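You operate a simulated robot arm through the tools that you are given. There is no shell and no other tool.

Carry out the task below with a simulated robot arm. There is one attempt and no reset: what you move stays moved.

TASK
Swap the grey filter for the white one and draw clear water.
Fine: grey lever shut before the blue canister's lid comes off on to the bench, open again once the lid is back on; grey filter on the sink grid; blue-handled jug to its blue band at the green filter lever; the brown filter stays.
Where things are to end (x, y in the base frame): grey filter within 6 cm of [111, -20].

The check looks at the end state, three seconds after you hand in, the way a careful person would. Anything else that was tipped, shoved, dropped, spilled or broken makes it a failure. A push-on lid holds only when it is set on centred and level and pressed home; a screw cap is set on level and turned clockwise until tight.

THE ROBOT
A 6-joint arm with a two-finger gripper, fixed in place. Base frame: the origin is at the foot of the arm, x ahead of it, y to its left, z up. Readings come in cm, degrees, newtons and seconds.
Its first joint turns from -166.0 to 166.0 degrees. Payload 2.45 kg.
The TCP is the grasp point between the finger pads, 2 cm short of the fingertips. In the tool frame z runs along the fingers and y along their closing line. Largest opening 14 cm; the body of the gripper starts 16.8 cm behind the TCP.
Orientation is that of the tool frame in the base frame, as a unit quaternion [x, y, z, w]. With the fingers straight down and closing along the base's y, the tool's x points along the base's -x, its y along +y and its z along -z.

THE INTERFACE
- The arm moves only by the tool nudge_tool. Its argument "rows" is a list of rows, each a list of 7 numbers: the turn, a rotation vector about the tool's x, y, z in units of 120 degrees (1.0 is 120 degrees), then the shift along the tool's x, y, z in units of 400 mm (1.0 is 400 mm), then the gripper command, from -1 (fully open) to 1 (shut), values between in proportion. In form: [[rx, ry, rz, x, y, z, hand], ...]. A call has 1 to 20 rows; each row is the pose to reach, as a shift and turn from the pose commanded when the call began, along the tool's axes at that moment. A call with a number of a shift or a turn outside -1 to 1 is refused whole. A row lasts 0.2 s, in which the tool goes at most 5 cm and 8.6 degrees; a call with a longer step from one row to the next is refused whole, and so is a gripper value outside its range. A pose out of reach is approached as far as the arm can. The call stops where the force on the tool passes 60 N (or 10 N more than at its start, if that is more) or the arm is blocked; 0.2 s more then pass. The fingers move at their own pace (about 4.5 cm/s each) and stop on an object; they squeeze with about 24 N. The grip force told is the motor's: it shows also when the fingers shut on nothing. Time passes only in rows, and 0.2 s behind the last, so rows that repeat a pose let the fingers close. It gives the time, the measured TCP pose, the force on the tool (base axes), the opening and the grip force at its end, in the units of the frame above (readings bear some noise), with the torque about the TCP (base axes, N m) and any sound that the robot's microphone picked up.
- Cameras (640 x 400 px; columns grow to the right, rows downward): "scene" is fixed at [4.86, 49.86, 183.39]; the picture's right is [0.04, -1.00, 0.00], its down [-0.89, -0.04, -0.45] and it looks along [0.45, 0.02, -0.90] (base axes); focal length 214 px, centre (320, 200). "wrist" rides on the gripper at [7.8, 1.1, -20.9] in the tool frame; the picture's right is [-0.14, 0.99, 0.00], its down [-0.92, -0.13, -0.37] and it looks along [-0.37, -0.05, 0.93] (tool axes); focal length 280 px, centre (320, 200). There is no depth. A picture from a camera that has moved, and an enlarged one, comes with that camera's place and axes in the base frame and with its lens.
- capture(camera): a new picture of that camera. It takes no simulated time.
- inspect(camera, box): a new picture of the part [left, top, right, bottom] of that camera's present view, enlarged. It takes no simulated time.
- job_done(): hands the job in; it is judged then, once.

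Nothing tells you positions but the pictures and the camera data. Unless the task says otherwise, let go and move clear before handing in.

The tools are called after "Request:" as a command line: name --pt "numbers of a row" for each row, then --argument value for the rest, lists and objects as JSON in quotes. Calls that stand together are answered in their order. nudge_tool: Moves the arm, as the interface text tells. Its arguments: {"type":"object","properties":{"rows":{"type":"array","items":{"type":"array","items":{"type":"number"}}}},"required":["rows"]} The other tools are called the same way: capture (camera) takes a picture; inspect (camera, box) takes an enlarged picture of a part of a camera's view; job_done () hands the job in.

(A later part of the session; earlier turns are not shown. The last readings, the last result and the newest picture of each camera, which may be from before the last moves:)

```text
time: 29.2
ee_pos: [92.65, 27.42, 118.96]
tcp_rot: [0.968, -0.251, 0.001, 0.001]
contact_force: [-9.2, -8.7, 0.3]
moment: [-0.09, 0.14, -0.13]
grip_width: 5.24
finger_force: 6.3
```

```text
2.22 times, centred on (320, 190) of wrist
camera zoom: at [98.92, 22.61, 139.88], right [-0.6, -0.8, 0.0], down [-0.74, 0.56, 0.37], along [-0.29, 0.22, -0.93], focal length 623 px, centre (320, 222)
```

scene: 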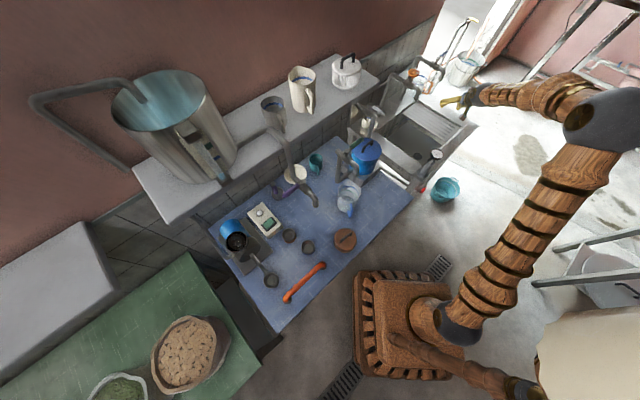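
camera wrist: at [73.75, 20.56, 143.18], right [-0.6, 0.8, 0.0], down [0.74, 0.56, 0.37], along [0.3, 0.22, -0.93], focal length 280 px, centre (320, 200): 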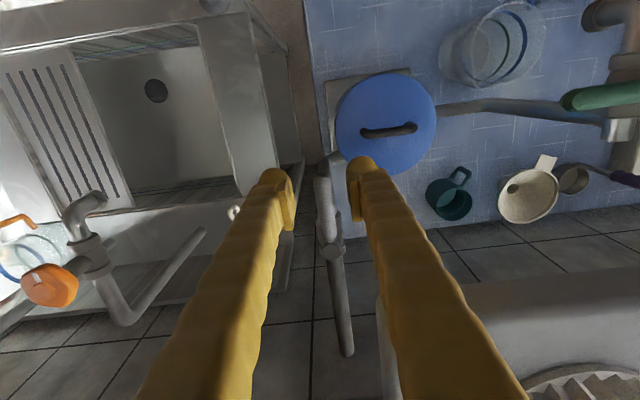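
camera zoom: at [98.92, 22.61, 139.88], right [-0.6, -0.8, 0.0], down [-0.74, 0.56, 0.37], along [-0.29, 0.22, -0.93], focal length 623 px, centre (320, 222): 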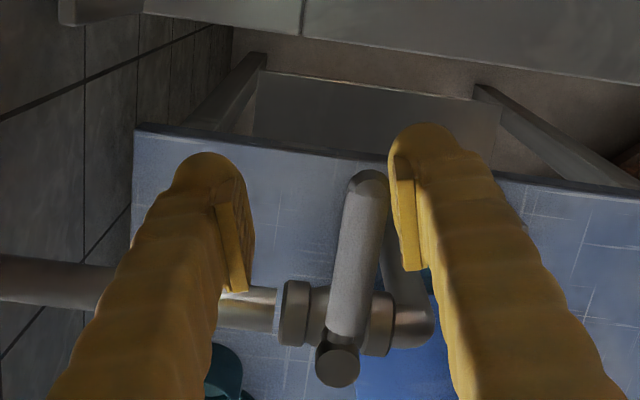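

The force shows the lever has reached its stop across the pipe, so the grey valve is shut. I'll back off, lift well clear of the shelf, and yaw to take the canister lid's handle.

Request:
nudge_tool --pt "0 0 0.03 0 0.02 0 0.37" --pt "0 0 0.03 0 0.02 -0.1 0.37" --pt "0 0 0.03 0 0.02 -0.2 0.37" --pt "0 0 0.03 0 0.02 -0.32 0.37" --pt "0 0 0.03 0 0.02 -0.44 0.37" --pt "0 0 0.03 0 0.02 -0.53 0.37" --pt "0 0 0.03 0 0.02 -0.53 0.37"

Request:
inspect --camera "scene" --box '[340, 80, 420, 150]'

Request:
nudge_tool --pt "0 0 0.067 -0.041 0.046 0 0.37" --pt "0 0 0.133 -0.082 0.091 0 0.37" --pt "0 0 0.2 -0.123 0.137 0 0.37" --pt "0 0 0.267 -0.165 0.183 0 0.37" --pt "0 0 0.333 -0.206 0.229 0 0.37" --pt "0 0 0.4 -0.247 0.275 0 0.37" --pt "0 0 0.467 -0.288 0.32 0 0.37" --pt "0 0 0.533 -0.329 0.366 0 0.37" --pt "0 0 0.6 -0.37 0.412 0 0.37" --pt "0 0 0.667 -0.411 0.458 0 0.37" --pt "0 0 0.733 -0.453 0.503 0 0.37" --pt "0 0 0.8 -0.494 0.549 0 0.37" --pt "0 0 0.837 -0.535 0.595 0 0.37" --pt "0 0 0.837 -0.535 0.595 0 -0.2"

Request:
capture --camera "wrist"

```text
time: 30.8
ee_pos: [92.2, 26.66, 140.46]
tcp_rot: [0.96, -0.281, 0.001, 0.0]
contact_force: [-0.9, 0.0, -0.5]
moment: [-0.02, 0.02, 0.03]
grip_width: 4.4
finger_force: 0.0
```

```text
5.71 times, centred on (380, 115) of scene
camera zoom: at [4.86, 49.86, 183.39], right [0.04, -1.0, 0.0], down [-0.89, -0.04, -0.45], along [0.45, 0.02, -0.9], focal length 1226 px, centre (-23, 686)
```

zoom: 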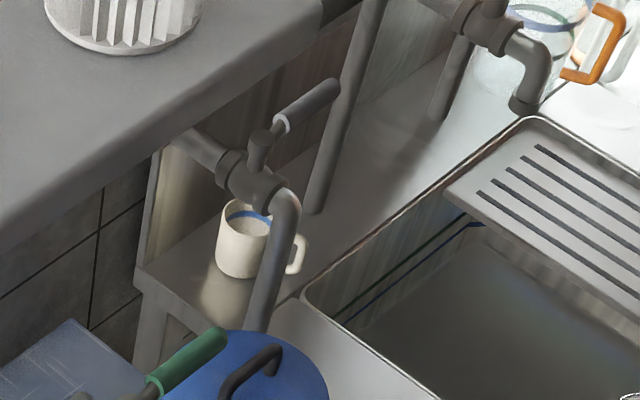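

```text
time: 33.8
ee_pos: [61.36, 18.03, 140.06]
tcp_rot: [-0.397, 0.918, 0.0, 0.001]
contact_force: [-0.4, -0.3, 0.6]
moment: [0.01, -0.03, 0.0]
grip_width: 7.87
finger_force: 0.1
```

```text
taken
camera wrist: at [55.16, 13.07, 160.94], right [-0.63, 0.78, 0.0], down [0.72, 0.58, 0.37], along [0.29, 0.23, -0.93], focal length 280 px, centre (320, 200)
```

wrist: 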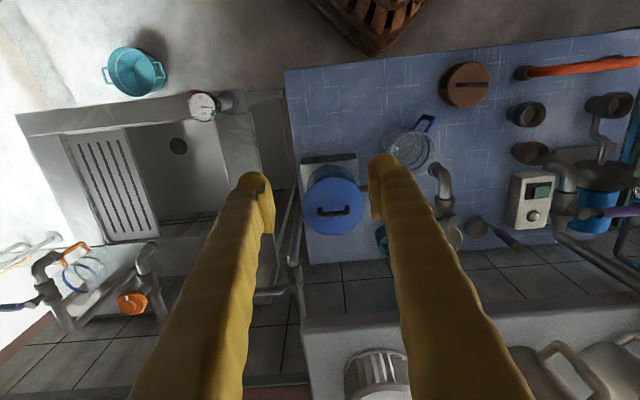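

The lever is visibly across its pipe now. I'll line up over the lid handle with the fingers along the bar direction and a slight tilt away from the shelf.

Request:
nudge_tool --pt "0 -0.0625 0.0075 0 0 0 -0.35" --pt "0 -0.125 0.015 0 0 0 -0.35" --pt "0 -0.125 0.015 0 0 0 -0.35"

Request:
nudge_tool --pt "0 0 0 -0.043 0.0045 0.107 -0.35" --pt "0 0 0 -0.086 0.009 0.213 -0.35" --pt "0 0 0 -0.128 0.0135 0.32 -0.35" --pt "0 0 0 -0.171 0.018 0.427 -0.35" --pt "0 0 0 -0.214 0.0225 0.533 -0.35" --pt "0 0 0 -0.257 0.027 0.64 -0.35" --pt "0 0 0 -0.257 0.027 0.64 -0.35"

Request:
capture --camera "wrist"

Request:
inspect --camera "wrist" --box '[220, 100, 420, 280]'

Request:
inspect --camera "scene" --box '[320, 100, 420, 180]'

```text
time: 34.6
ee_pos: [61.34, 18.03, 139.98]
tcp_rot: [-0.38, 0.916, 0.053, 0.12]
contact_force: [-1.1, -0.1, 0.5]
moment: [-0.02, 0.02, 0.01]
grip_width: 9.43
finger_force: 0.0
```

```text
time: 36.2
ee_pos: [72.22, 30.84, 118.05]
tcp_rot: [-0.38, 0.915, 0.051, 0.121]
contact_force: [-0.2, -0.1, 0.4]
moment: [0.01, -0.03, -0.02]
grip_width: 9.45
finger_force: 0.0
```

```text
taken
camera wrist: at [62.26, 22.44, 136.26], right [-0.61, 0.79, 0.04], down [0.65, 0.47, 0.59], along [0.45, 0.39, -0.8], focal length 280 px, centre (320, 200)
```

wrist: 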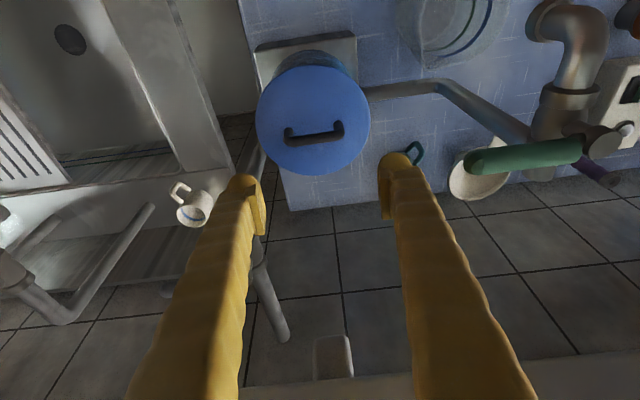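

```text
2.22 times, centred on (320, 190) of wrist
camera zoom: at [62.26, 22.44, 136.26], right [-0.61, 0.79, 0.04], down [0.65, 0.47, 0.59], along [0.45, 0.39, -0.8], focal length 623 px, centre (320, 222)
```

zoom: 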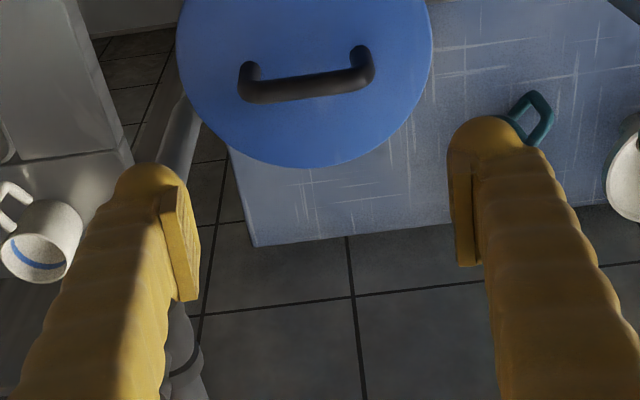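

```text
5.00 times, centred on (370, 140) of scene
camera zoom: at [4.86, 49.86, 183.39], right [0.04, -1.0, 0.0], down [-0.89, -0.04, -0.45], along [0.45, 0.02, -0.9], focal length 1072 px, centre (70, 500)
```

zoom: 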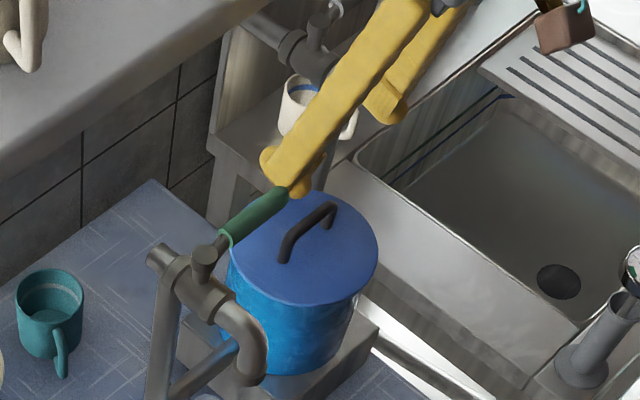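

The handle centre measures about (71.9, 30.6). I'll descend partway and check clearance to the pipe.

Request:
nudge_tool --pt "0 0 0 0.025 0 0.08 -0.35" --pt "0 0 0 0.05 0.001 0.16 -0.35" --pt "0 0 0 0.055 0.001 0.18 -0.35" --pt "0 0 0 0.055 0.001 0.18 -0.35"

Request:
inspect --camera "wrist" --box '[220, 100, 420, 280]'

Request:
inspect --camera "scene" --box '[330, 110, 410, 170]'

```text
time: 37.2
ee_pos: [71.98, 30.7, 110.64]
tcp_rot: [-0.38, 0.916, 0.051, 0.12]
contact_force: [-0.5, 1.2, 0.5]
moment: [-0.03, 0.0, 0.0]
grip_width: 9.44
finger_force: 0.1
```

```text
2.22 times, centred on (320, 190) of wrist
camera zoom: at [62.08, 22.17, 128.77], right [-0.61, 0.79, 0.04], down [0.65, 0.47, 0.59], along [0.45, 0.39, -0.8], focal length 623 px, centre (320, 222)
```

zoom: 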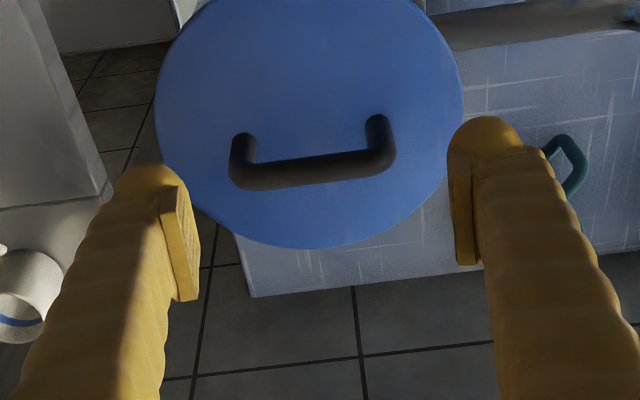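

```text
6.67 times, centred on (370, 140) of scene
camera zoom: at [4.86, 49.86, 183.39], right [0.04, -1.0, 0.0], down [-0.89, -0.04, -0.45], along [0.45, 0.02, -0.9], focal length 1430 px, centre (-13, 600)
```

zoom: 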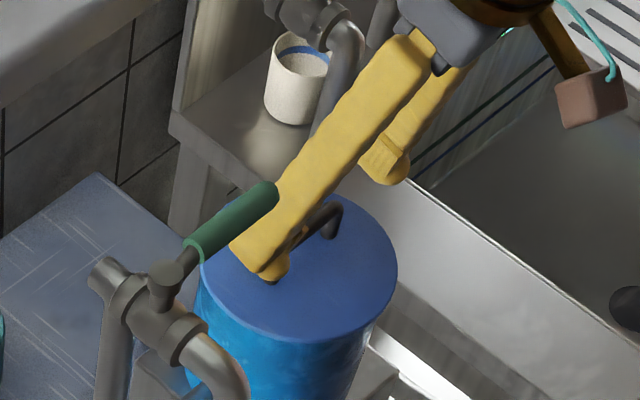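

Aligned. I'll descend the last 3.4 cm and close on the handle.

Request:
nudge_tool --pt "0 0 0 0.011 0 0.042 -0.35" --pt "0 0 0 0.0223 0 0.083 -0.35" --pt "0 0 0 0.0223 0 0.083 -0.35"

Request:
nudge_tool --pt "0 0 0 0 0 0 0.0" --pt "0 0 0 0 0 0 0.2" --pt "0 0 0 0 0 0 0.3" --pt "0 0 0 0 0 0 0.3" --pt "0 0 0 0 0 0 0.3"

Request:
inspect --camera "wrist" --box '[220, 100, 420, 280]'

```text
time: 38.0
ee_pos: [72.17, 30.49, 107.15]
tcp_rot: [-0.381, 0.915, 0.051, 0.121]
contact_force: [0.2, -0.2, 0.8]
moment: [-0.01, -0.02, -0.01]
grip_width: 9.43
finger_force: 0.0
```

```text
time: 39.2
ee_pos: [72.12, 30.54, 107.04]
tcp_rot: [-0.38, 0.916, 0.051, 0.121]
contact_force: [-0.1, 0.2, 1.0]
moment: [0.0, -0.02, 0.02]
grip_width: 7.02
finger_force: 24.2
```

```text
2.22 times, centred on (320, 190) of wrist
camera zoom: at [62.22, 22.05, 125.29], right [-0.61, 0.79, 0.04], down [0.65, 0.47, 0.59], along [0.45, 0.39, -0.8], focal length 623 px, centre (320, 222)
```

zoom: 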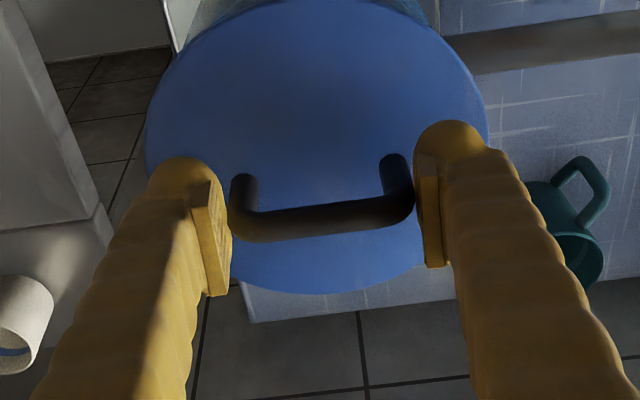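

Gripped at 7 cm across the handle. I'll lift slowly straight up.

Request:
nudge_tool --pt "0 0 0 -0.003 0 -0.012 0.4" --pt "0 0 0 -0.0065 0 -0.024 0.4" --pt "0 0 0 -0.0097 0 -0.036 0.4" --pt "0 0 0 -0.013 0 -0.048 0.4" --pt "0 0 0 -0.0194 0 -0.0725 0.4" --pt "0 0 0 -0.0194 0 -0.0725 0.4"

Request:
capture --camera "wrist"

Request:
inspect --camera "scene" --box '[330, 110, 410, 170]'

```text
time: 40.6
ee_pos: [72.18, 30.54, 110.08]
tcp_rot: [-0.381, 0.915, 0.051, 0.122]
contact_force: [-0.8, -0.4, -0.9]
moment: [0.01, 0.0, 0.02]
grip_width: 7.03
finger_force: 23.5
```

```text
taken
camera wrist: at [62.21, 22.05, 128.35], right [-0.61, 0.79, 0.04], down [0.65, 0.47, 0.59], along [0.45, 0.39, -0.8], focal length 280 px, centre (320, 200)
```

wrist: 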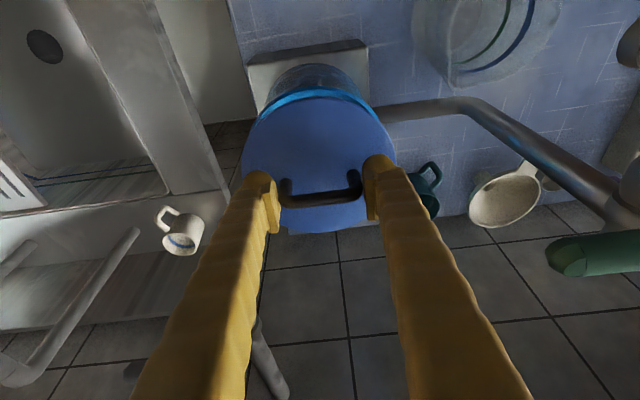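

```text
6.67 times, centred on (370, 140) of scene
camera zoom: at [4.86, 49.86, 183.39], right [0.04, -1.0, 0.0], down [-0.89, -0.04, -0.45], along [0.45, 0.02, -0.9], focal length 1430 px, centre (-13, 600)
```

zoom: 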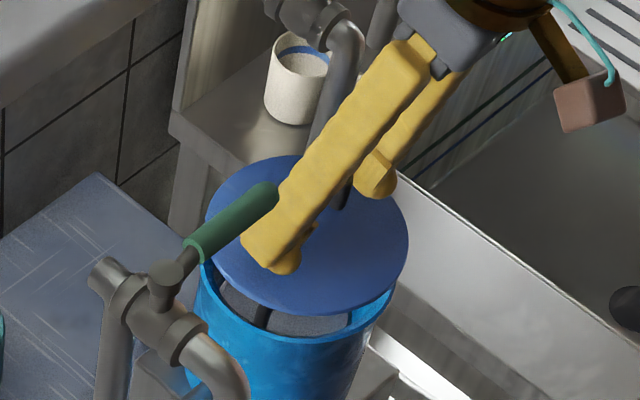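

The lid came off freely and the grey filter is visible inside. I'll carry the lid to the clear bench spot near (58, 19).

Request:
nudge_tool --pt "0 0 0 -0.0194 0 -0.0725 0.4" --pt "0 0 0 0.068 0.01 -0.096 0.4" --pt "0 0 0 0.156 0.019 -0.12 0.4" --pt "0 0 0 0.244 0.029 -0.143 0.4" --pt "0 0 0 0.331 0.038 -0.167 0.4" --pt "0 0 0 0.419 0.048 -0.19 0.4" --pt "0 0 0 0.446 0.048 -0.09 0.4" --pt "0 0 0 0.473 0.048 0.01 0.4" --pt "0 0 0 0.5 0.048 0.112 0.4" --pt "0 0 0 0.528 0.048 0.215 0.4" --pt "0 0 0 0.555 0.048 0.317 0.4" --pt "0 0 0 0.555 0.048 0.317 0.4"

Request:
capture --camera "wrist"

Request:
capture --camera "scene"

Request:
inspect --camera "scene" --box '[330, 120, 430, 220]'

```text
time: 43.2
ee_pos: [58.02, 19.05, 92.01]
tcp_rot: [-0.38, 0.916, 0.051, 0.121]
contact_force: [0.6, -0.4, -0.9]
moment: [0.0, -0.01, 0.0]
grip_width: 7.01
finger_force: 23.6
```

```text
taken
camera wrist: at [48.05, 10.58, 110.17], right [-0.61, 0.79, 0.04], down [0.65, 0.47, 0.59], along [0.45, 0.39, -0.8], focal length 280 px, centre (320, 200)
```

wrist: 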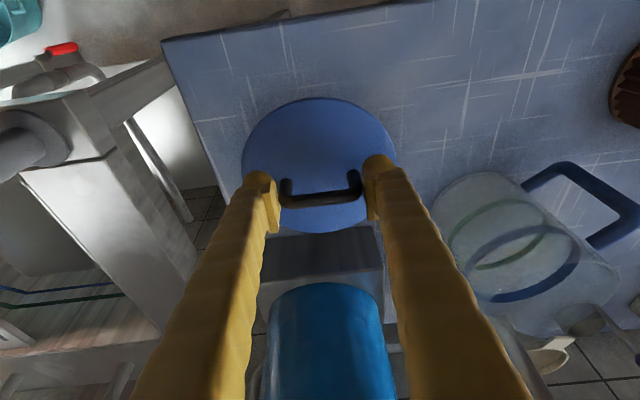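

```text
taken
```

scene: 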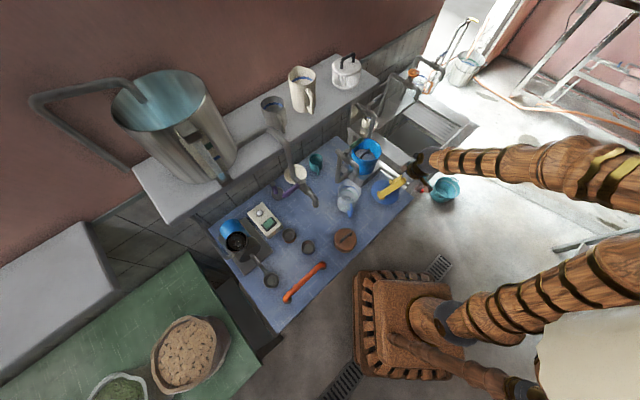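

```text
4.00 times, centred on (380, 170) of scene
camera zoom: at [4.86, 49.86, 183.39], right [0.04, -1.0, 0.0], down [-0.89, -0.04, -0.45], along [0.45, 0.02, -0.9], focal length 858 px, centre (80, 320)
```

zoom: 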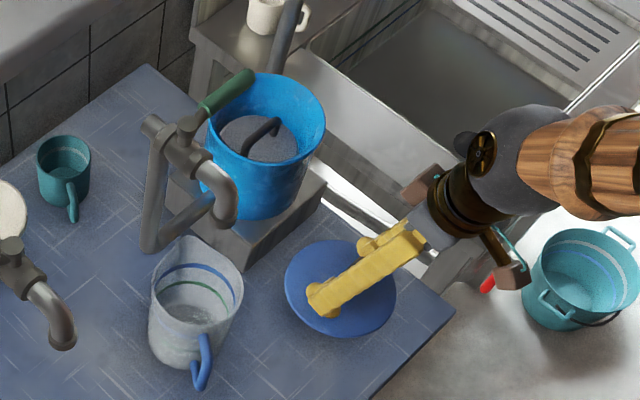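

The lid is over a clear area. I'll lower it gently until contact.

Request:
nudge_tool --pt "0 0 0 0.0065 0 0.0241 0.4" --pt "0 0 0 0.013 0 0.0483 0.4" --pt "0 0 0 0.0194 0 0.0724 0.4" --pt "0 0 0 0.0227 0 0.0845 0.4"

Request:
inspect --camera "wrist" --box '[220, 80, 420, 260]'

```text
time: 44.2
ee_pos: [57.9, 18.98, 88.78]
tcp_rot: [-0.381, 0.915, 0.052, 0.121]
contact_force: [-3.6, -1.9, 15.8]
moment: [-0.06, 0.24, -0.01]
grip_width: 7.02
finger_force: 24.0
```

```text
2.22 times, centred on (320, 170) of wrist
camera zoom: at [47.99, 10.58, 106.84], right [-0.61, 0.79, 0.04], down [0.65, 0.47, 0.6], along [0.45, 0.39, -0.8], focal length 623 px, centre (320, 267)
```

zoom: 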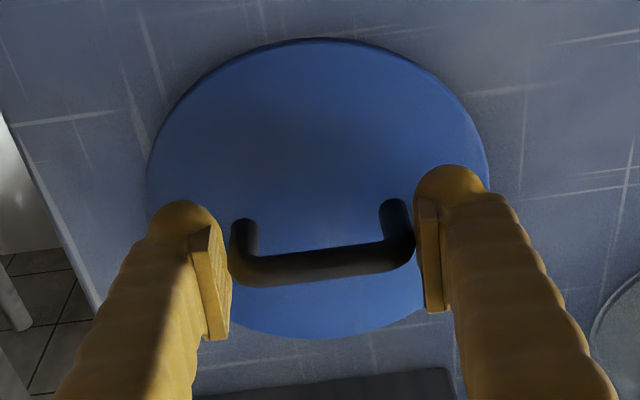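

Contact. I'll release the lid and rise straight up.

Request:
nudge_tool --pt "0 0 0 0 0 -0.003 0.0" --pt "0 0 0 0 0 -0.003 -0.2" --pt "0 0 0 0 0 -0.003 -0.35" --pt "0 0 0 0 0 -0.003 -0.35" --pt "0 0 0 0 0 -0.003 -0.35"

Request:
nudge_tool --pt "0 0 0 -0.02 0 -0.075 -0.35" --pt "0 0 0 -0.05 0 -0.18 -0.35" --pt "0 0 0 -0.08 0 -0.3 -0.35" --pt "0 0 0 -0.11 0 -0.42 -0.35" --pt "0 0 0 -0.145 0 -0.54 -0.35" --pt "0 0 0 -0.175 0 -0.66 -0.35" --pt "0 0 0 -0.21 0 -0.78 -0.35" --pt "0 0 0 -0.21 0 -0.78 -0.35"

Request:
capture --camera "wrist"

Request:
inspect --camera "scene" --box '[330, 120, 430, 220]'

```text
time: 45.4
ee_pos: [57.83, 19.09, 88.69]
tcp_rot: [-0.38, 0.916, 0.051, 0.121]
contact_force: [0.5, 0.3, 0.6]
moment: [-0.01, -0.01, -0.03]
grip_width: 9.46
finger_force: 0.1
```

```text
time: 47.2
ee_pos: [57.8, 19.0, 121.12]
tcp_rot: [-0.381, 0.915, 0.051, 0.121]
contact_force: [0.3, 0.0, -0.5]
moment: [-0.02, 0.04, -0.01]
grip_width: 9.43
finger_force: 0.0
```

```text
taken
camera wrist: at [47.93, 10.53, 139.34], right [-0.61, 0.79, 0.04], down [0.65, 0.47, 0.59], along [0.45, 0.39, -0.8], focal length 280 px, centre (320, 200)
```

wrist: 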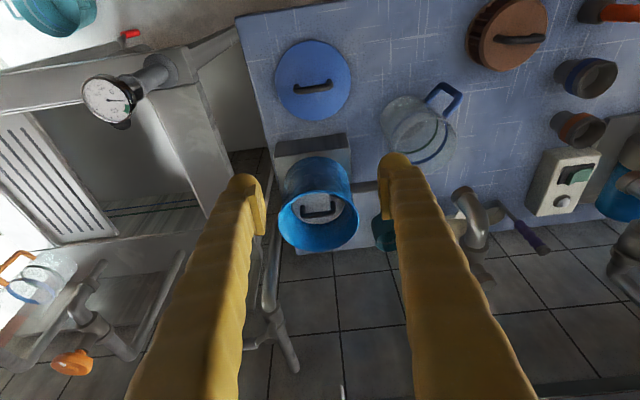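

```text
4.00 times, centred on (380, 170) of scene
camera zoom: at [4.86, 49.86, 183.39], right [0.04, -1.0, 0.0], down [-0.89, -0.04, -0.45], along [0.45, 0.02, -0.9], focal length 858 px, centre (80, 320)
```

zoom: 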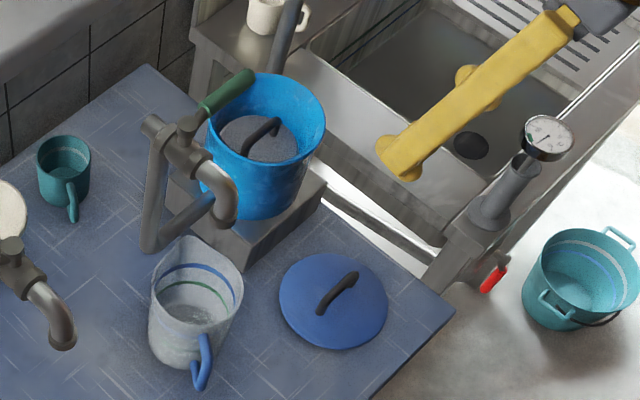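

The lid rests on the bench. Now I'll go over the open canister and look at the grey filter's handle.

Request:
nudge_tool --pt "0 0 0 -0.084 -0.009 0.039 -0.35" --pt "0 0 0 -0.168 -0.018 0.077 -0.35" --pt "0 0 0 -0.252 -0.028 0.116 -0.35" --pt "0 0 0 -0.336 -0.037 0.154 -0.35" --pt "0 0 0 -0.42 -0.046 0.193 -0.35" --pt "0 0 0 -0.42 -0.046 0.193 -0.35"

Request:
inspect --camera "wrist" --box '[220, 80, 420, 260]'

Request:
inspect --camera "scene" --box '[330, 110, 410, 170]'

```text
time: 48.6
ee_pos: [72.16, 30.7, 117.8]
tcp_rot: [-0.38, 0.916, 0.052, 0.121]
contact_force: [-0.4, 1.2, 0.0]
moment: [0.01, -0.03, 0.01]
grip_width: 9.45
finger_force: 0.0
```

```text
2.22 times, centred on (320, 170) of wrist
camera zoom: at [62.16, 22.2, 136.08], right [-0.61, 0.79, 0.04], down [0.65, 0.47, 0.59], along [0.45, 0.39, -0.8], focal length 623 px, centre (320, 267)
```

zoom: 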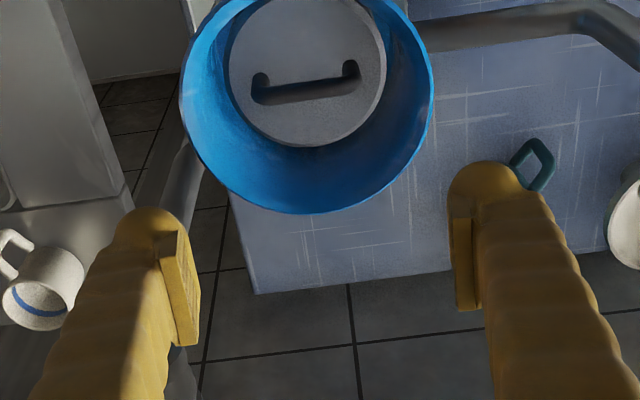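

```text
6.67 times, centred on (370, 140) of scene
camera zoom: at [4.86, 49.86, 183.39], right [0.04, -1.0, 0.0], down [-0.89, -0.04, -0.45], along [0.45, 0.02, -0.9], focal length 1430 px, centre (-13, 600)
```

zoom: 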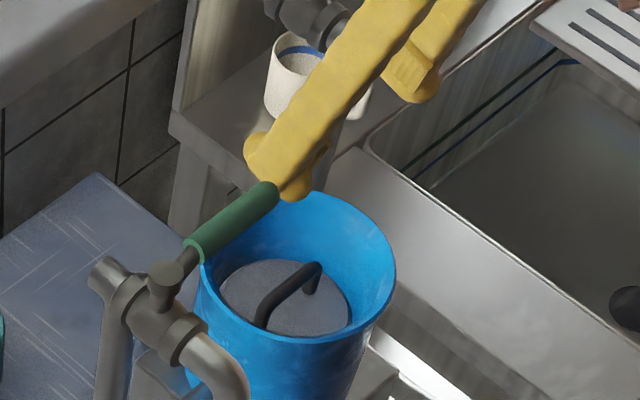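

The grey filter's handle is about 3 cm below the rim, near (72.3, 30.8, 100.5). I'll reduce the tilt, narrow the fingers and move to just above the rim.

Request:
nudge_tool --pt "0 0.058 0 0 0 0 -0.16" --pt "0 0.058 0 0 0 0 -0.16" --pt "0 0.058 0 0 0 0 -0.16"

Request:
nudge_tool --pt "0 0 0 0.015 0 0.1 -0.16" --pt "0 0 0 0.03 0 0.2 -0.16" --pt "0 0 0 0.034 0 0.24 -0.16" --pt "0 0 0 0.034 0 0.24 -0.16"

Request:
inspect --camera "wrist" --box '[220, 80, 420, 260]'

Request:
inspect --camera "scene" --box '[330, 110, 410, 170]'

```text
time: 49.4
ee_pos: [72.16, 30.61, 117.93]
tcp_rot: [-0.383, 0.921, 0.029, 0.064]
contact_force: [-0.1, 0.0, -0.3]
moment: [0.0, 0.0, 0.02]
grip_width: 8.1
finger_force: 0.1
```

```text
time: 50.4
ee_pos: [71.88, 30.79, 108.21]
tcp_rot: [-0.384, 0.921, 0.028, 0.065]
contact_force: [0.5, -1.0, -1.0]
moment: [0.01, 0.0, -0.01]
grip_width: 8.13
finger_force: 0.2
```

```text
2.22 times, centred on (320, 170) of wrist
camera zoom: at [63.62, 23.86, 127.79], right [-0.61, 0.79, 0.02], down [0.7, 0.52, 0.49], along [0.38, 0.32, -0.87], focal length 623 px, centre (320, 267)
```

zoom: 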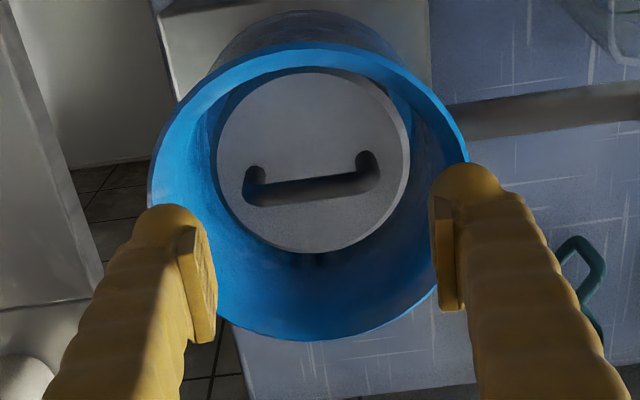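

```text
6.67 times, centred on (370, 140) of scene
camera zoom: at [4.86, 49.86, 183.39], right [0.04, -1.0, 0.0], down [-0.89, -0.04, -0.45], along [0.45, 0.02, -0.9], focal length 1430 px, centre (-13, 600)
```

zoom: 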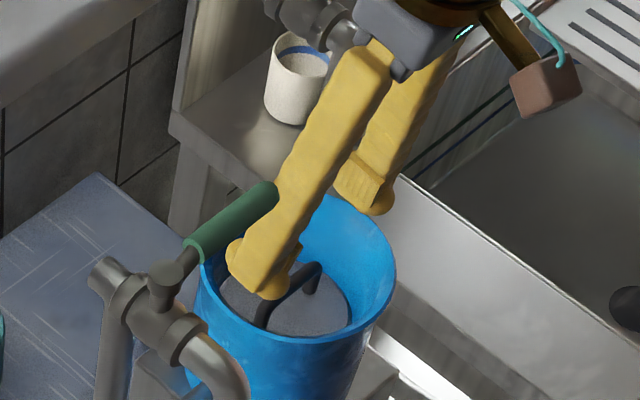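

The fingers bracket the handle. I'll descend into the canister and grip.

Request:
nudge_tool --pt "0 0 0 0.006 0 0.04 -0.16" --pt "0 0 0 0.012 0 0.08 -0.16" --pt "0 0 0 0.017 0 0.12 -0.16" --pt "0 0 0 0.022 0 0.16 -0.16" --pt "0 0 0 0.0275 0 0.192 -0.16" --pt "0 0 0 0.0275 0 0.192 -0.16"

Request:
inspect --camera "wrist" --box '[220, 80, 420, 260]'

```text
time: 51.1
ee_pos: [72.24, 30.74, 104.76]
tcp_rot: [-0.383, 0.921, 0.028, 0.069]
contact_force: [-0.5, -0.3, 0.2]
moment: [0.0, -0.01, -0.01]
grip_width: 8.12
finger_force: 0.0
stopped in row 3: the force on the tool passed its limit at 104 N (the readings are from after the stop); the commanded pose is now the measured one
```

```text
2.22 times, centred on (320, 170) of wrist
camera zoom: at [63.71, 23.78, 124.3], right [-0.61, 0.79, 0.02], down [0.69, 0.52, 0.5], along [0.39, 0.32, -0.87], focal length 623 px, centre (320, 267)
```

zoom: 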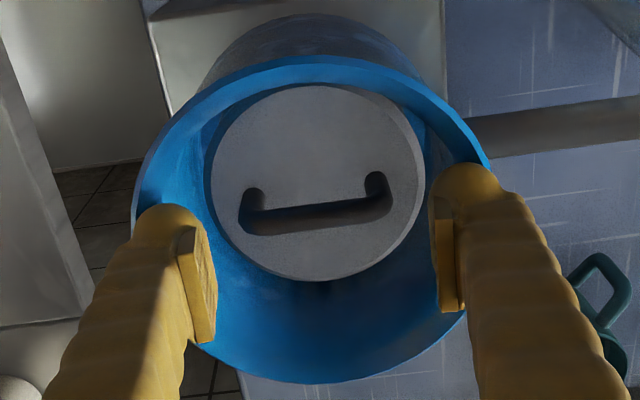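

The fingers caught the canister rim because they are too wide this way. I'll rise and re-orient to pinch the middle of the handle bar with a narrow opening, leaning the tool away from the shelf.

Request:
nudge_tool --pt "0 0 0 -0.0156 0 -0.111 -0.16" --pt "0 0 0 -0.031 0 -0.222 -0.16" --pt "0 0 0 0.02 0 -0.32 -0.16" --pt "0 0 0 0.06 0 -0.43 0.3" --pt "0 0 0 0.101 0 -0.549 0.54" --pt "0 0.067 0 0.101 0 -0.549 0.54" --pt "0 0.067 0 0.101 0 -0.549 0.54"

Request:
nudge_tool --pt "0 0 -0.068 0 0 0 0.54" --pt "0 0 -0.136 0 0 0 0.54" --pt "0 0 -0.205 0 0 0 0.54" --pt "0 0 -0.273 0 0 0 0.54" --pt "0 0 -0.341 0 0 0 0.54" --pt "0 0 -0.41 0 0 0 0.54" --pt "0 0 -0.478 0 0 0 0.54" --pt "0 0 -0.546 0 0 0 0.54" --pt "0 0 -0.614 0 0 0 0.54" --pt "0 0 -0.682 0 0 0 0.54" --pt "0 0 -0.75 0 0 0 0.54" --pt "0 0 -0.75 0 0 0 0.54"

Request:
capture --camera "wrist"

Request:
inspect --camera "scene" --box '[330, 90, 430, 170]'

```text
refused: row 5 steps farther than a row can; nothing moved
```

```text
time: 53.7
ee_pos: [72.21, 30.56, 104.76]
tcp_rot: [0.922, -0.381, 0.029, -0.068]
contact_force: [0.1, -0.6, -0.3]
moment: [0.01, 0.0, -0.02]
grip_width: 3.21
finger_force: 0.0
```

```text
taken
camera wrist: at [74.75, 22.21, 125.34], right [-0.79, -0.6, -0.15], down [-0.6, 0.7, 0.38], along [-0.13, 0.39, -0.91], focal length 280 px, centre (320, 200)
```

wrist: 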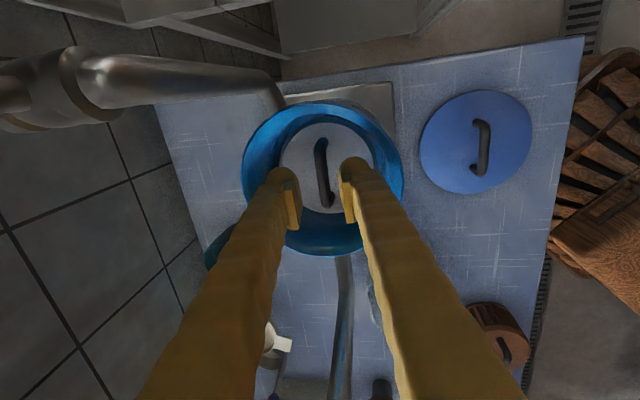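

```text
5.00 times, centred on (380, 130) of scene
camera zoom: at [4.86, 49.86, 183.39], right [0.04, -1.0, 0.0], down [-0.89, -0.04, -0.45], along [0.45, 0.02, -0.9], focal length 1072 px, centre (20, 550)
```

zoom: 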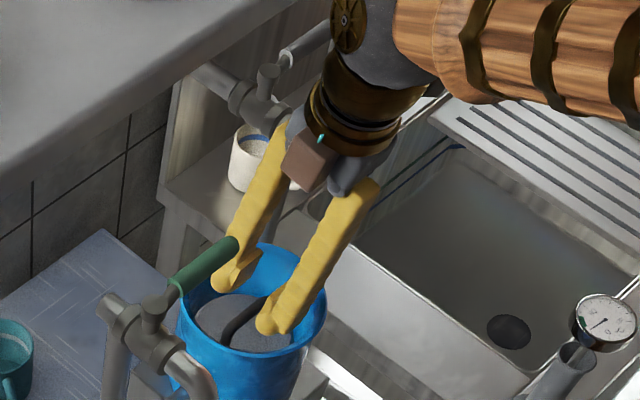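

The rotation in place worked out: the fingers now straddle the bar with the tool leaning away from the shelf and no contact. I'll descend 4.3 cm and grip.

Request:
nudge_tool --pt "0 0 0 0 0.004 0.027 0.54" --pt "0 0 0 0 0.008 0.054 0.54" --pt "0 0 0 0 0.0122 0.082 0.54" --pt "0 0 0 0 0.016 0.106 0.54" --pt "0 0 0 0 0.016 0.106 0.54"

Request:
capture --camera "wrist"

```text
time: 54.9
ee_pos: [72.21, 30.69, 100.43]
tcp_rot: [0.922, -0.379, 0.028, -0.069]
contact_force: [0.0, 0.2, 0.2]
moment: [0.0, 0.01, 0.01]
grip_width: 3.2
finger_force: 0.0
```

```text
taken
camera wrist: at [74.67, 22.22, 120.99], right [-0.79, -0.6, -0.15], down [-0.6, 0.7, 0.38], along [-0.13, 0.39, -0.91], focal length 280 px, centre (320, 200)
```

wrist: 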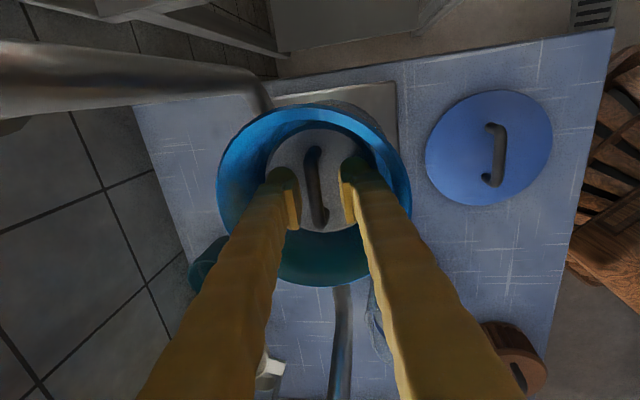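

The bar lies between the pads, so I'll close on it.

Request:
nudge_tool --pt "0 0 0 0 0 0 0.8" --pt "0 0 0 0 0 0 1" --pt "0 0 0 0 0 0 1" --pt "0 0 0 0 0 0 1"

Request:
inspect --camera "wrist" --box '[230, 100, 410, 260]'

```text
time: 55.9
ee_pos: [72.14, 30.74, 100.45]
tcp_rot: [0.922, -0.381, 0.028, -0.068]
contact_force: [1.5, -0.4, 1.6]
moment: [-0.04, 0.0, 0.0]
grip_width: 0.61
finger_force: 24.5
```

```text
2.50 times, centred on (320, 180) of wrist
camera zoom: at [74.67, 22.22, 121.0], right [-0.79, -0.6, -0.15], down [-0.6, 0.7, 0.38], along [-0.13, 0.39, -0.91], focal length 701 px, centre (320, 250)
```

zoom: 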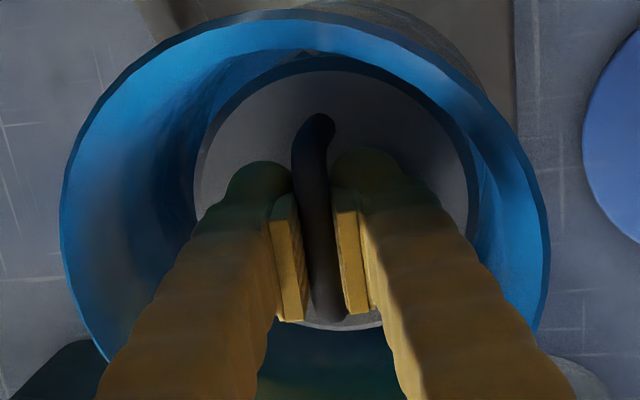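

Something about 0.6 cm thick is held firmly. I'll lift a little to see whether the filter comes along.

Request:
nudge_tool --pt "0 0 0 0 -0.0037 -0.025 1" --pt "0 0 0 0 -0.0074 -0.05 1" --pt "0 0 0 0 -0.011 -0.074 1" --pt "0 0 0 0 -0.0148 -0.0989 1" --pt "0 0 0 0 -0.0148 -0.0989 1"

Request:
inspect --camera "wrist" --box '[230, 100, 410, 260]'

Request:
inspect --camera "scene" --box '[330, 90, 430, 170]'

```text
time: 57.1
ee_pos: [72.09, 30.61, 104.49]
tcp_rot: [0.922, -0.38, 0.029, -0.068]
contact_force: [-0.1, -0.4, -0.9]
moment: [0.01, 0.03, -0.03]
grip_width: 0.59
finger_force: 24.2
```

```text
2.50 times, centred on (320, 180) of wrist
camera zoom: at [74.68, 22.26, 125.12], right [-0.79, -0.6, -0.15], down [-0.6, 0.7, 0.38], along [-0.13, 0.39, -0.91], focal length 701 px, centre (320, 250)
```

zoom: 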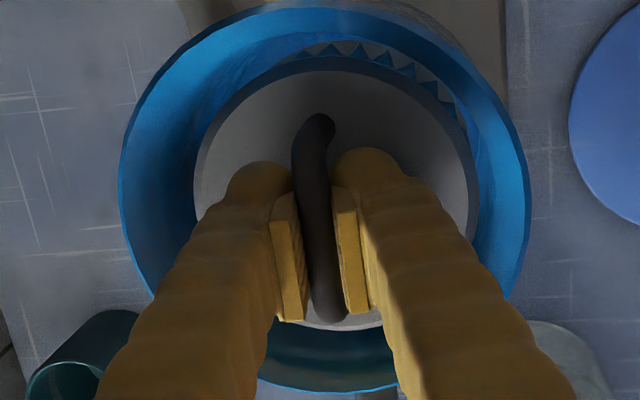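

```text
5.00 times, centred on (380, 130) of scene
camera zoom: at [4.86, 49.86, 183.39], right [0.04, -1.0, 0.0], down [-0.89, -0.04, -0.45], along [0.45, 0.02, -0.9], focal length 1072 px, centre (20, 550)
```

zoom: 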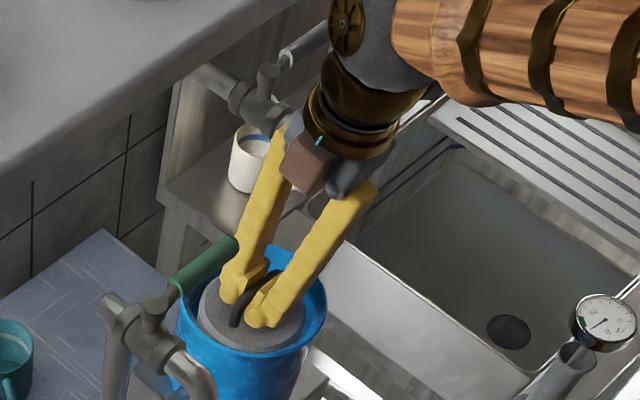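

The grey filter is rising with the gripper. I'll keep lifting with a slight shift away from the shelf, watching the force.

Request:
nudge_tool --pt "0 0 0 0 0.006 -0.03 1" --pt "0 0 0 0 0.005 -0.06 1" --pt "0 0 0 0 0.0 -0.1 1" --pt "0 0 0 0 -0.005 -0.13 1" --pt "0 0 0 0 -0.005 -0.13 1"

Request:
inspect --camera "wrist" --box '[230, 100, 410, 260]'

Request:
inspect --camera "scene" --box '[330, 90, 430, 170]'

```text
time: 58.3
ee_pos: [71.8, 30.36, 109.62]
tcp_rot: [0.922, -0.38, 0.029, -0.069]
contact_force: [-0.8, -0.4, -2.0]
moment: [-0.02, 0.02, 0.01]
grip_width: 0.6
finger_force: 24.2
```

```text
2.50 times, centred on (320, 180) of wrist
camera zoom: at [74.3, 21.82, 130.24], right [-0.79, -0.6, -0.15], down [-0.6, 0.7, 0.38], along [-0.13, 0.39, -0.91], focal length 701 px, centre (320, 250)
```

zoom: 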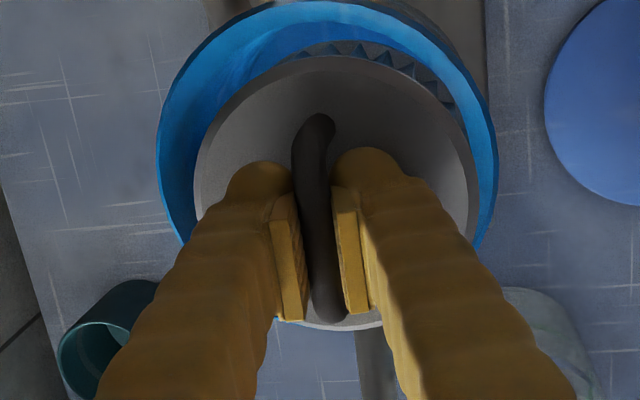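

```text
5.00 times, centred on (380, 130) of scene
camera zoom: at [4.86, 49.86, 183.39], right [0.04, -1.0, 0.0], down [-0.89, -0.04, -0.45], along [0.45, 0.02, -0.9], focal length 1072 px, centre (20, 550)
```

zoom: 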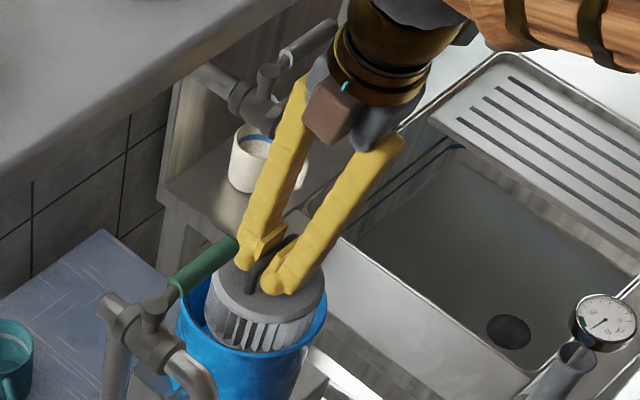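

Request:
nudge_tool --pt "0 0 0 0 0 -0.03 1" --pt "0 0 0 0 -0.003 -0.06 1" --pt "0 0 0 0 -0.006 -0.085 1" --pt "0 0 0 0 -0.006 -0.085 1"

Request:
inspect --camera "wrist" --box '[230, 100, 410, 260]'

Request:
inspect --camera "scene" --box '[330, 90, 430, 170]'

```text
time: 59.3
ee_pos: [71.59, 30.08, 112.98]
tcp_rot: [0.922, -0.38, 0.029, -0.068]
contact_force: [-0.2, -0.4, -1.3]
moment: [0.04, -0.01, 0.0]
grip_width: 0.59
finger_force: 24.2
```

```text
2.50 times, centred on (320, 180) of wrist
camera zoom: at [74.11, 21.59, 133.63], right [-0.79, -0.6, -0.15], down [-0.6, 0.7, 0.38], along [-0.13, 0.39, -0.91], focal length 701 px, centre (320, 250)
```

zoom: 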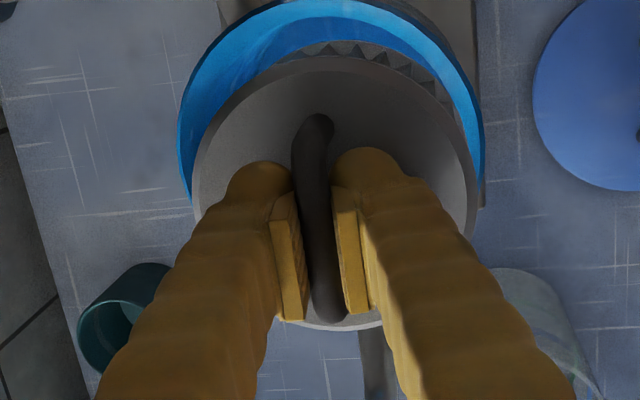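

```text
5.00 times, centred on (380, 130) of scene
camera zoom: at [4.86, 49.86, 183.39], right [0.04, -1.0, 0.0], down [-0.89, -0.04, -0.45], along [0.45, 0.02, -0.9], focal length 1072 px, centre (20, 550)
```

zoom: 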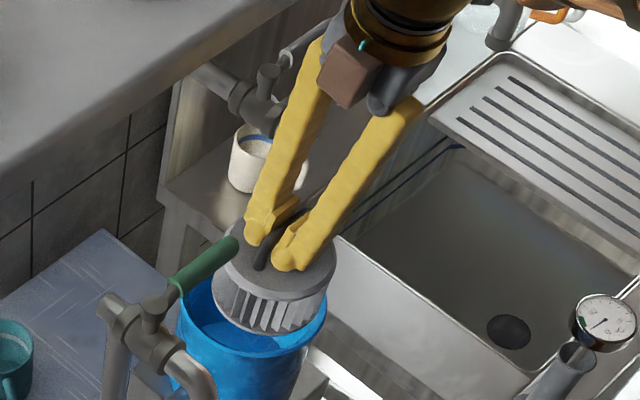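

Request:
nudge_tool --pt "0 0 0 0 -0.003 -0.03 1" --pt "0 0 0 0 -0.006 -0.06 1" --pt "0 0 0 0 -0.008 -0.08 1" --pt "0 0 0 0 -0.008 -0.08 1"

Request:
inspect --camera "scene" --box '[330, 90, 430, 170]'

```text
time: 60.3
ee_pos: [71.42, 29.89, 116.33]
tcp_rot: [0.922, -0.381, 0.029, -0.068]
contact_force: [-0.3, -0.4, -1.1]
moment: [0.01, -0.02, -0.04]
grip_width: 0.6
finger_force: 24.2
```

```text
5.00 times, centred on (380, 130) of scene
camera zoom: at [4.86, 49.86, 183.39], right [0.04, -1.0, 0.0], down [-0.89, -0.04, -0.45], along [0.45, 0.02, -0.9], focal length 1072 px, centre (20, 550)
```

zoom: 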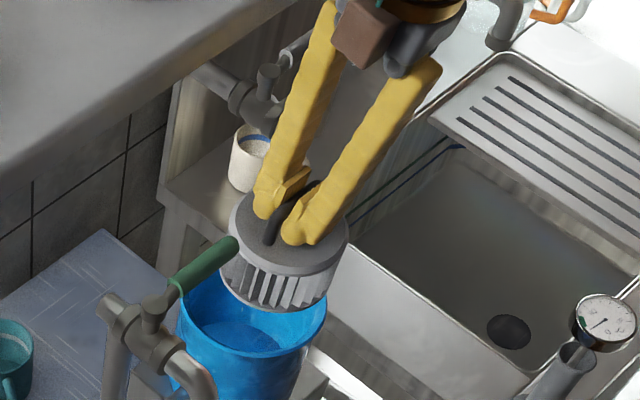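

The filter is clear of the canister. I'll carry it away from the shelf and towards the sink grid at a safe height.

Request:
nudge_tool --pt "0 0 0 0.004 0.08 -0.075 1" --pt "0 0 0 0.008 0.163 -0.142 1" --pt "0 0 0 0.116 0.166 -0.132 1" --pt "0 0 0 0.226 0.169 -0.121 1" --pt "0 0 0 0.336 0.172 -0.111 1" --pt "0 0 0 0.446 0.174 -0.1 1" --pt "0 0 0 0.556 0.177 -0.09 1" --pt "0 0 0 0.666 0.18 -0.08 1" --pt "0 0 0 0.777 0.183 -0.069 1" --pt "0 0 0 0.777 0.183 -0.069 1"

Request:
capture --camera "scene"

Request:
capture --camera "wrist"

```text
time: 62.5
ee_pos: [88.42, 2.63, 117.72]
tcp_rot: [0.922, -0.38, 0.028, -0.069]
contact_force: [1.0, 0.4, -1.5]
moment: [0.0, 0.01, -0.01]
grip_width: 0.59
finger_force: 23.9
```

```text
taken
```

scene: 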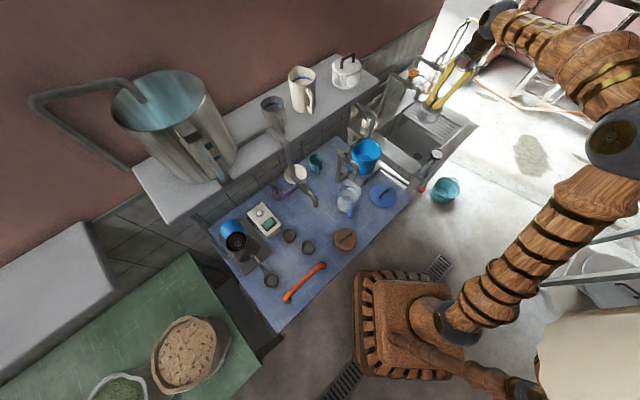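

```text
taken
camera wrist: at [90.92, -5.82, 138.3], right [-0.79, -0.6, -0.15], down [-0.6, 0.7, 0.38], along [-0.13, 0.39, -0.91], focal length 280 px, centre (320, 200)
```

wrist: 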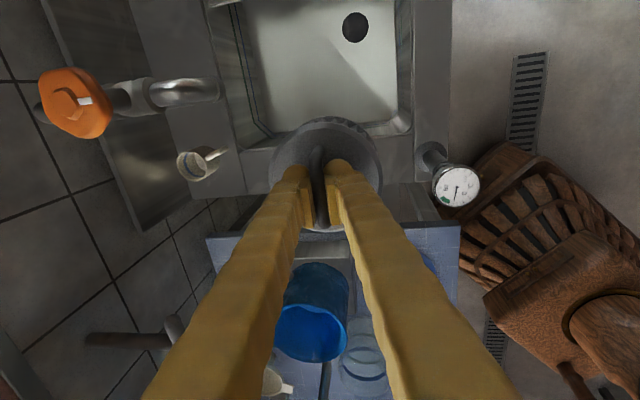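

Clear so far. On to above the grid.

Request:
nudge_tool --pt "0 0 0 0.111 0.007 0.034 1" --pt "0 0 0 0.222 0.014 0.068 1" --pt "0 0 0 0.333 0.021 0.102 1" --pt "0 0 0 0.444 0.028 0.136 1" --pt "0 0 0 0.555 0.035 0.17 1" --pt "0 0 0 0.667 0.042 0.204 1" --pt "0 0 0 0.778 0.05 0.238 1" --pt "0 0 0 0.778 0.05 0.238 1"

Request:
inspect --camera "scene" --box '[370, 50, 510, 170]'

Request:
capture --camera "wrist"

```text
time: 64.3
ee_pos: [109.67, -19.84, 108.23]
tcp_rot: [0.922, -0.381, 0.028, -0.068]
contact_force: [0.1, 0.1, -2.1]
moment: [0.02, 0.0, 0.0]
grip_width: 0.61
finger_force: 24.0
```

```text
3.33 times, centred on (440, 110) of scene
camera zoom: at [4.86, 49.86, 183.39], right [0.04, -1.0, 0.0], down [-0.89, -0.04, -0.45], along [0.45, 0.02, -0.9], focal length 715 px, centre (-80, 500)
```

zoom: 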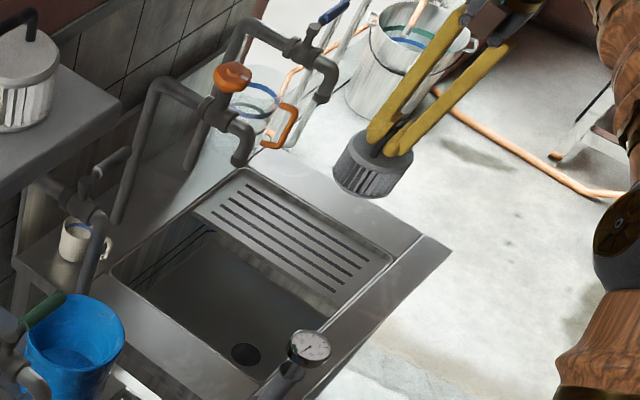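

```text
taken
camera wrist: at [112.24, -28.25, 128.83], right [-0.79, -0.6, -0.15], down [-0.6, 0.7, 0.38], along [-0.13, 0.39, -0.91], focal length 280 px, centre (320, 200)
```

wrist: 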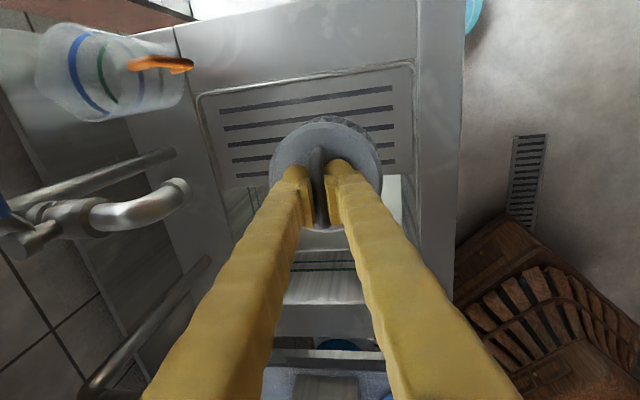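

The filter is above the grid. I'll lower it towards z of about 95, then slowly to contact.

Request:
nudge_tool --pt "0 0 0 0.0194 -0.004 0.083 1" --pt "0 0 0 0.0194 0.008 0.163 1" --pt "0 0 0 0.0194 0.02 0.243 1" --pt "0 0 0 0.0194 0.032 0.323 1" --pt "0 0 0 0.0194 0.032 0.323 1"

Request:
inspect --camera "scene" --box '[370, 50, 510, 170]'

```text
time: 65.5
ee_pos: [110.84, -19.75, 95.4]
tcp_rot: [0.922, -0.379, 0.029, -0.068]
contact_force: [0.3, -0.7, -1.2]
moment: [0.02, 0.04, 0.02]
grip_width: 0.59
finger_force: 23.9
```

```text
3.33 times, centred on (440, 110) of scene
camera zoom: at [4.86, 49.86, 183.39], right [0.04, -1.0, 0.0], down [-0.89, -0.04, -0.45], along [0.45, 0.02, -0.9], focal length 715 px, centre (-80, 500)
```

zoom: 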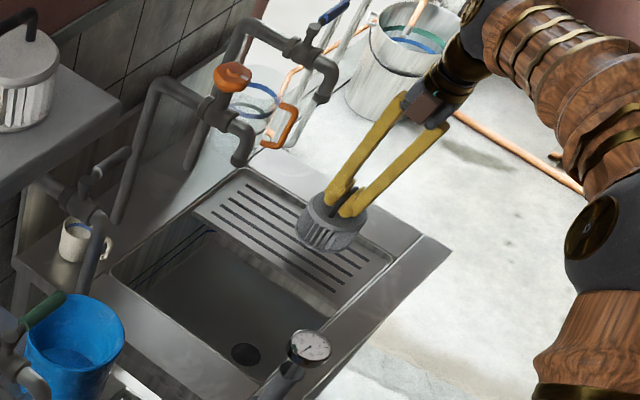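

Request:
nudge_tool --pt "0 0 0 0 0.0037 0.025 1" --pt "0 0 0 0 0.0074 0.05 1" --pt "0 0 0 0 0.0093 0.062 1" --pt "0 0 0 0 0.011 0.074 1"

```text
time: 66.5
ee_pos: [110.86, -19.95, 92.31]
tcp_rot: [0.922, -0.381, 0.028, -0.069]
contact_force: [-0.1, -0.4, -1.2]
moment: [-0.02, 0.03, -0.01]
grip_width: 0.58
finger_force: 24.1
```

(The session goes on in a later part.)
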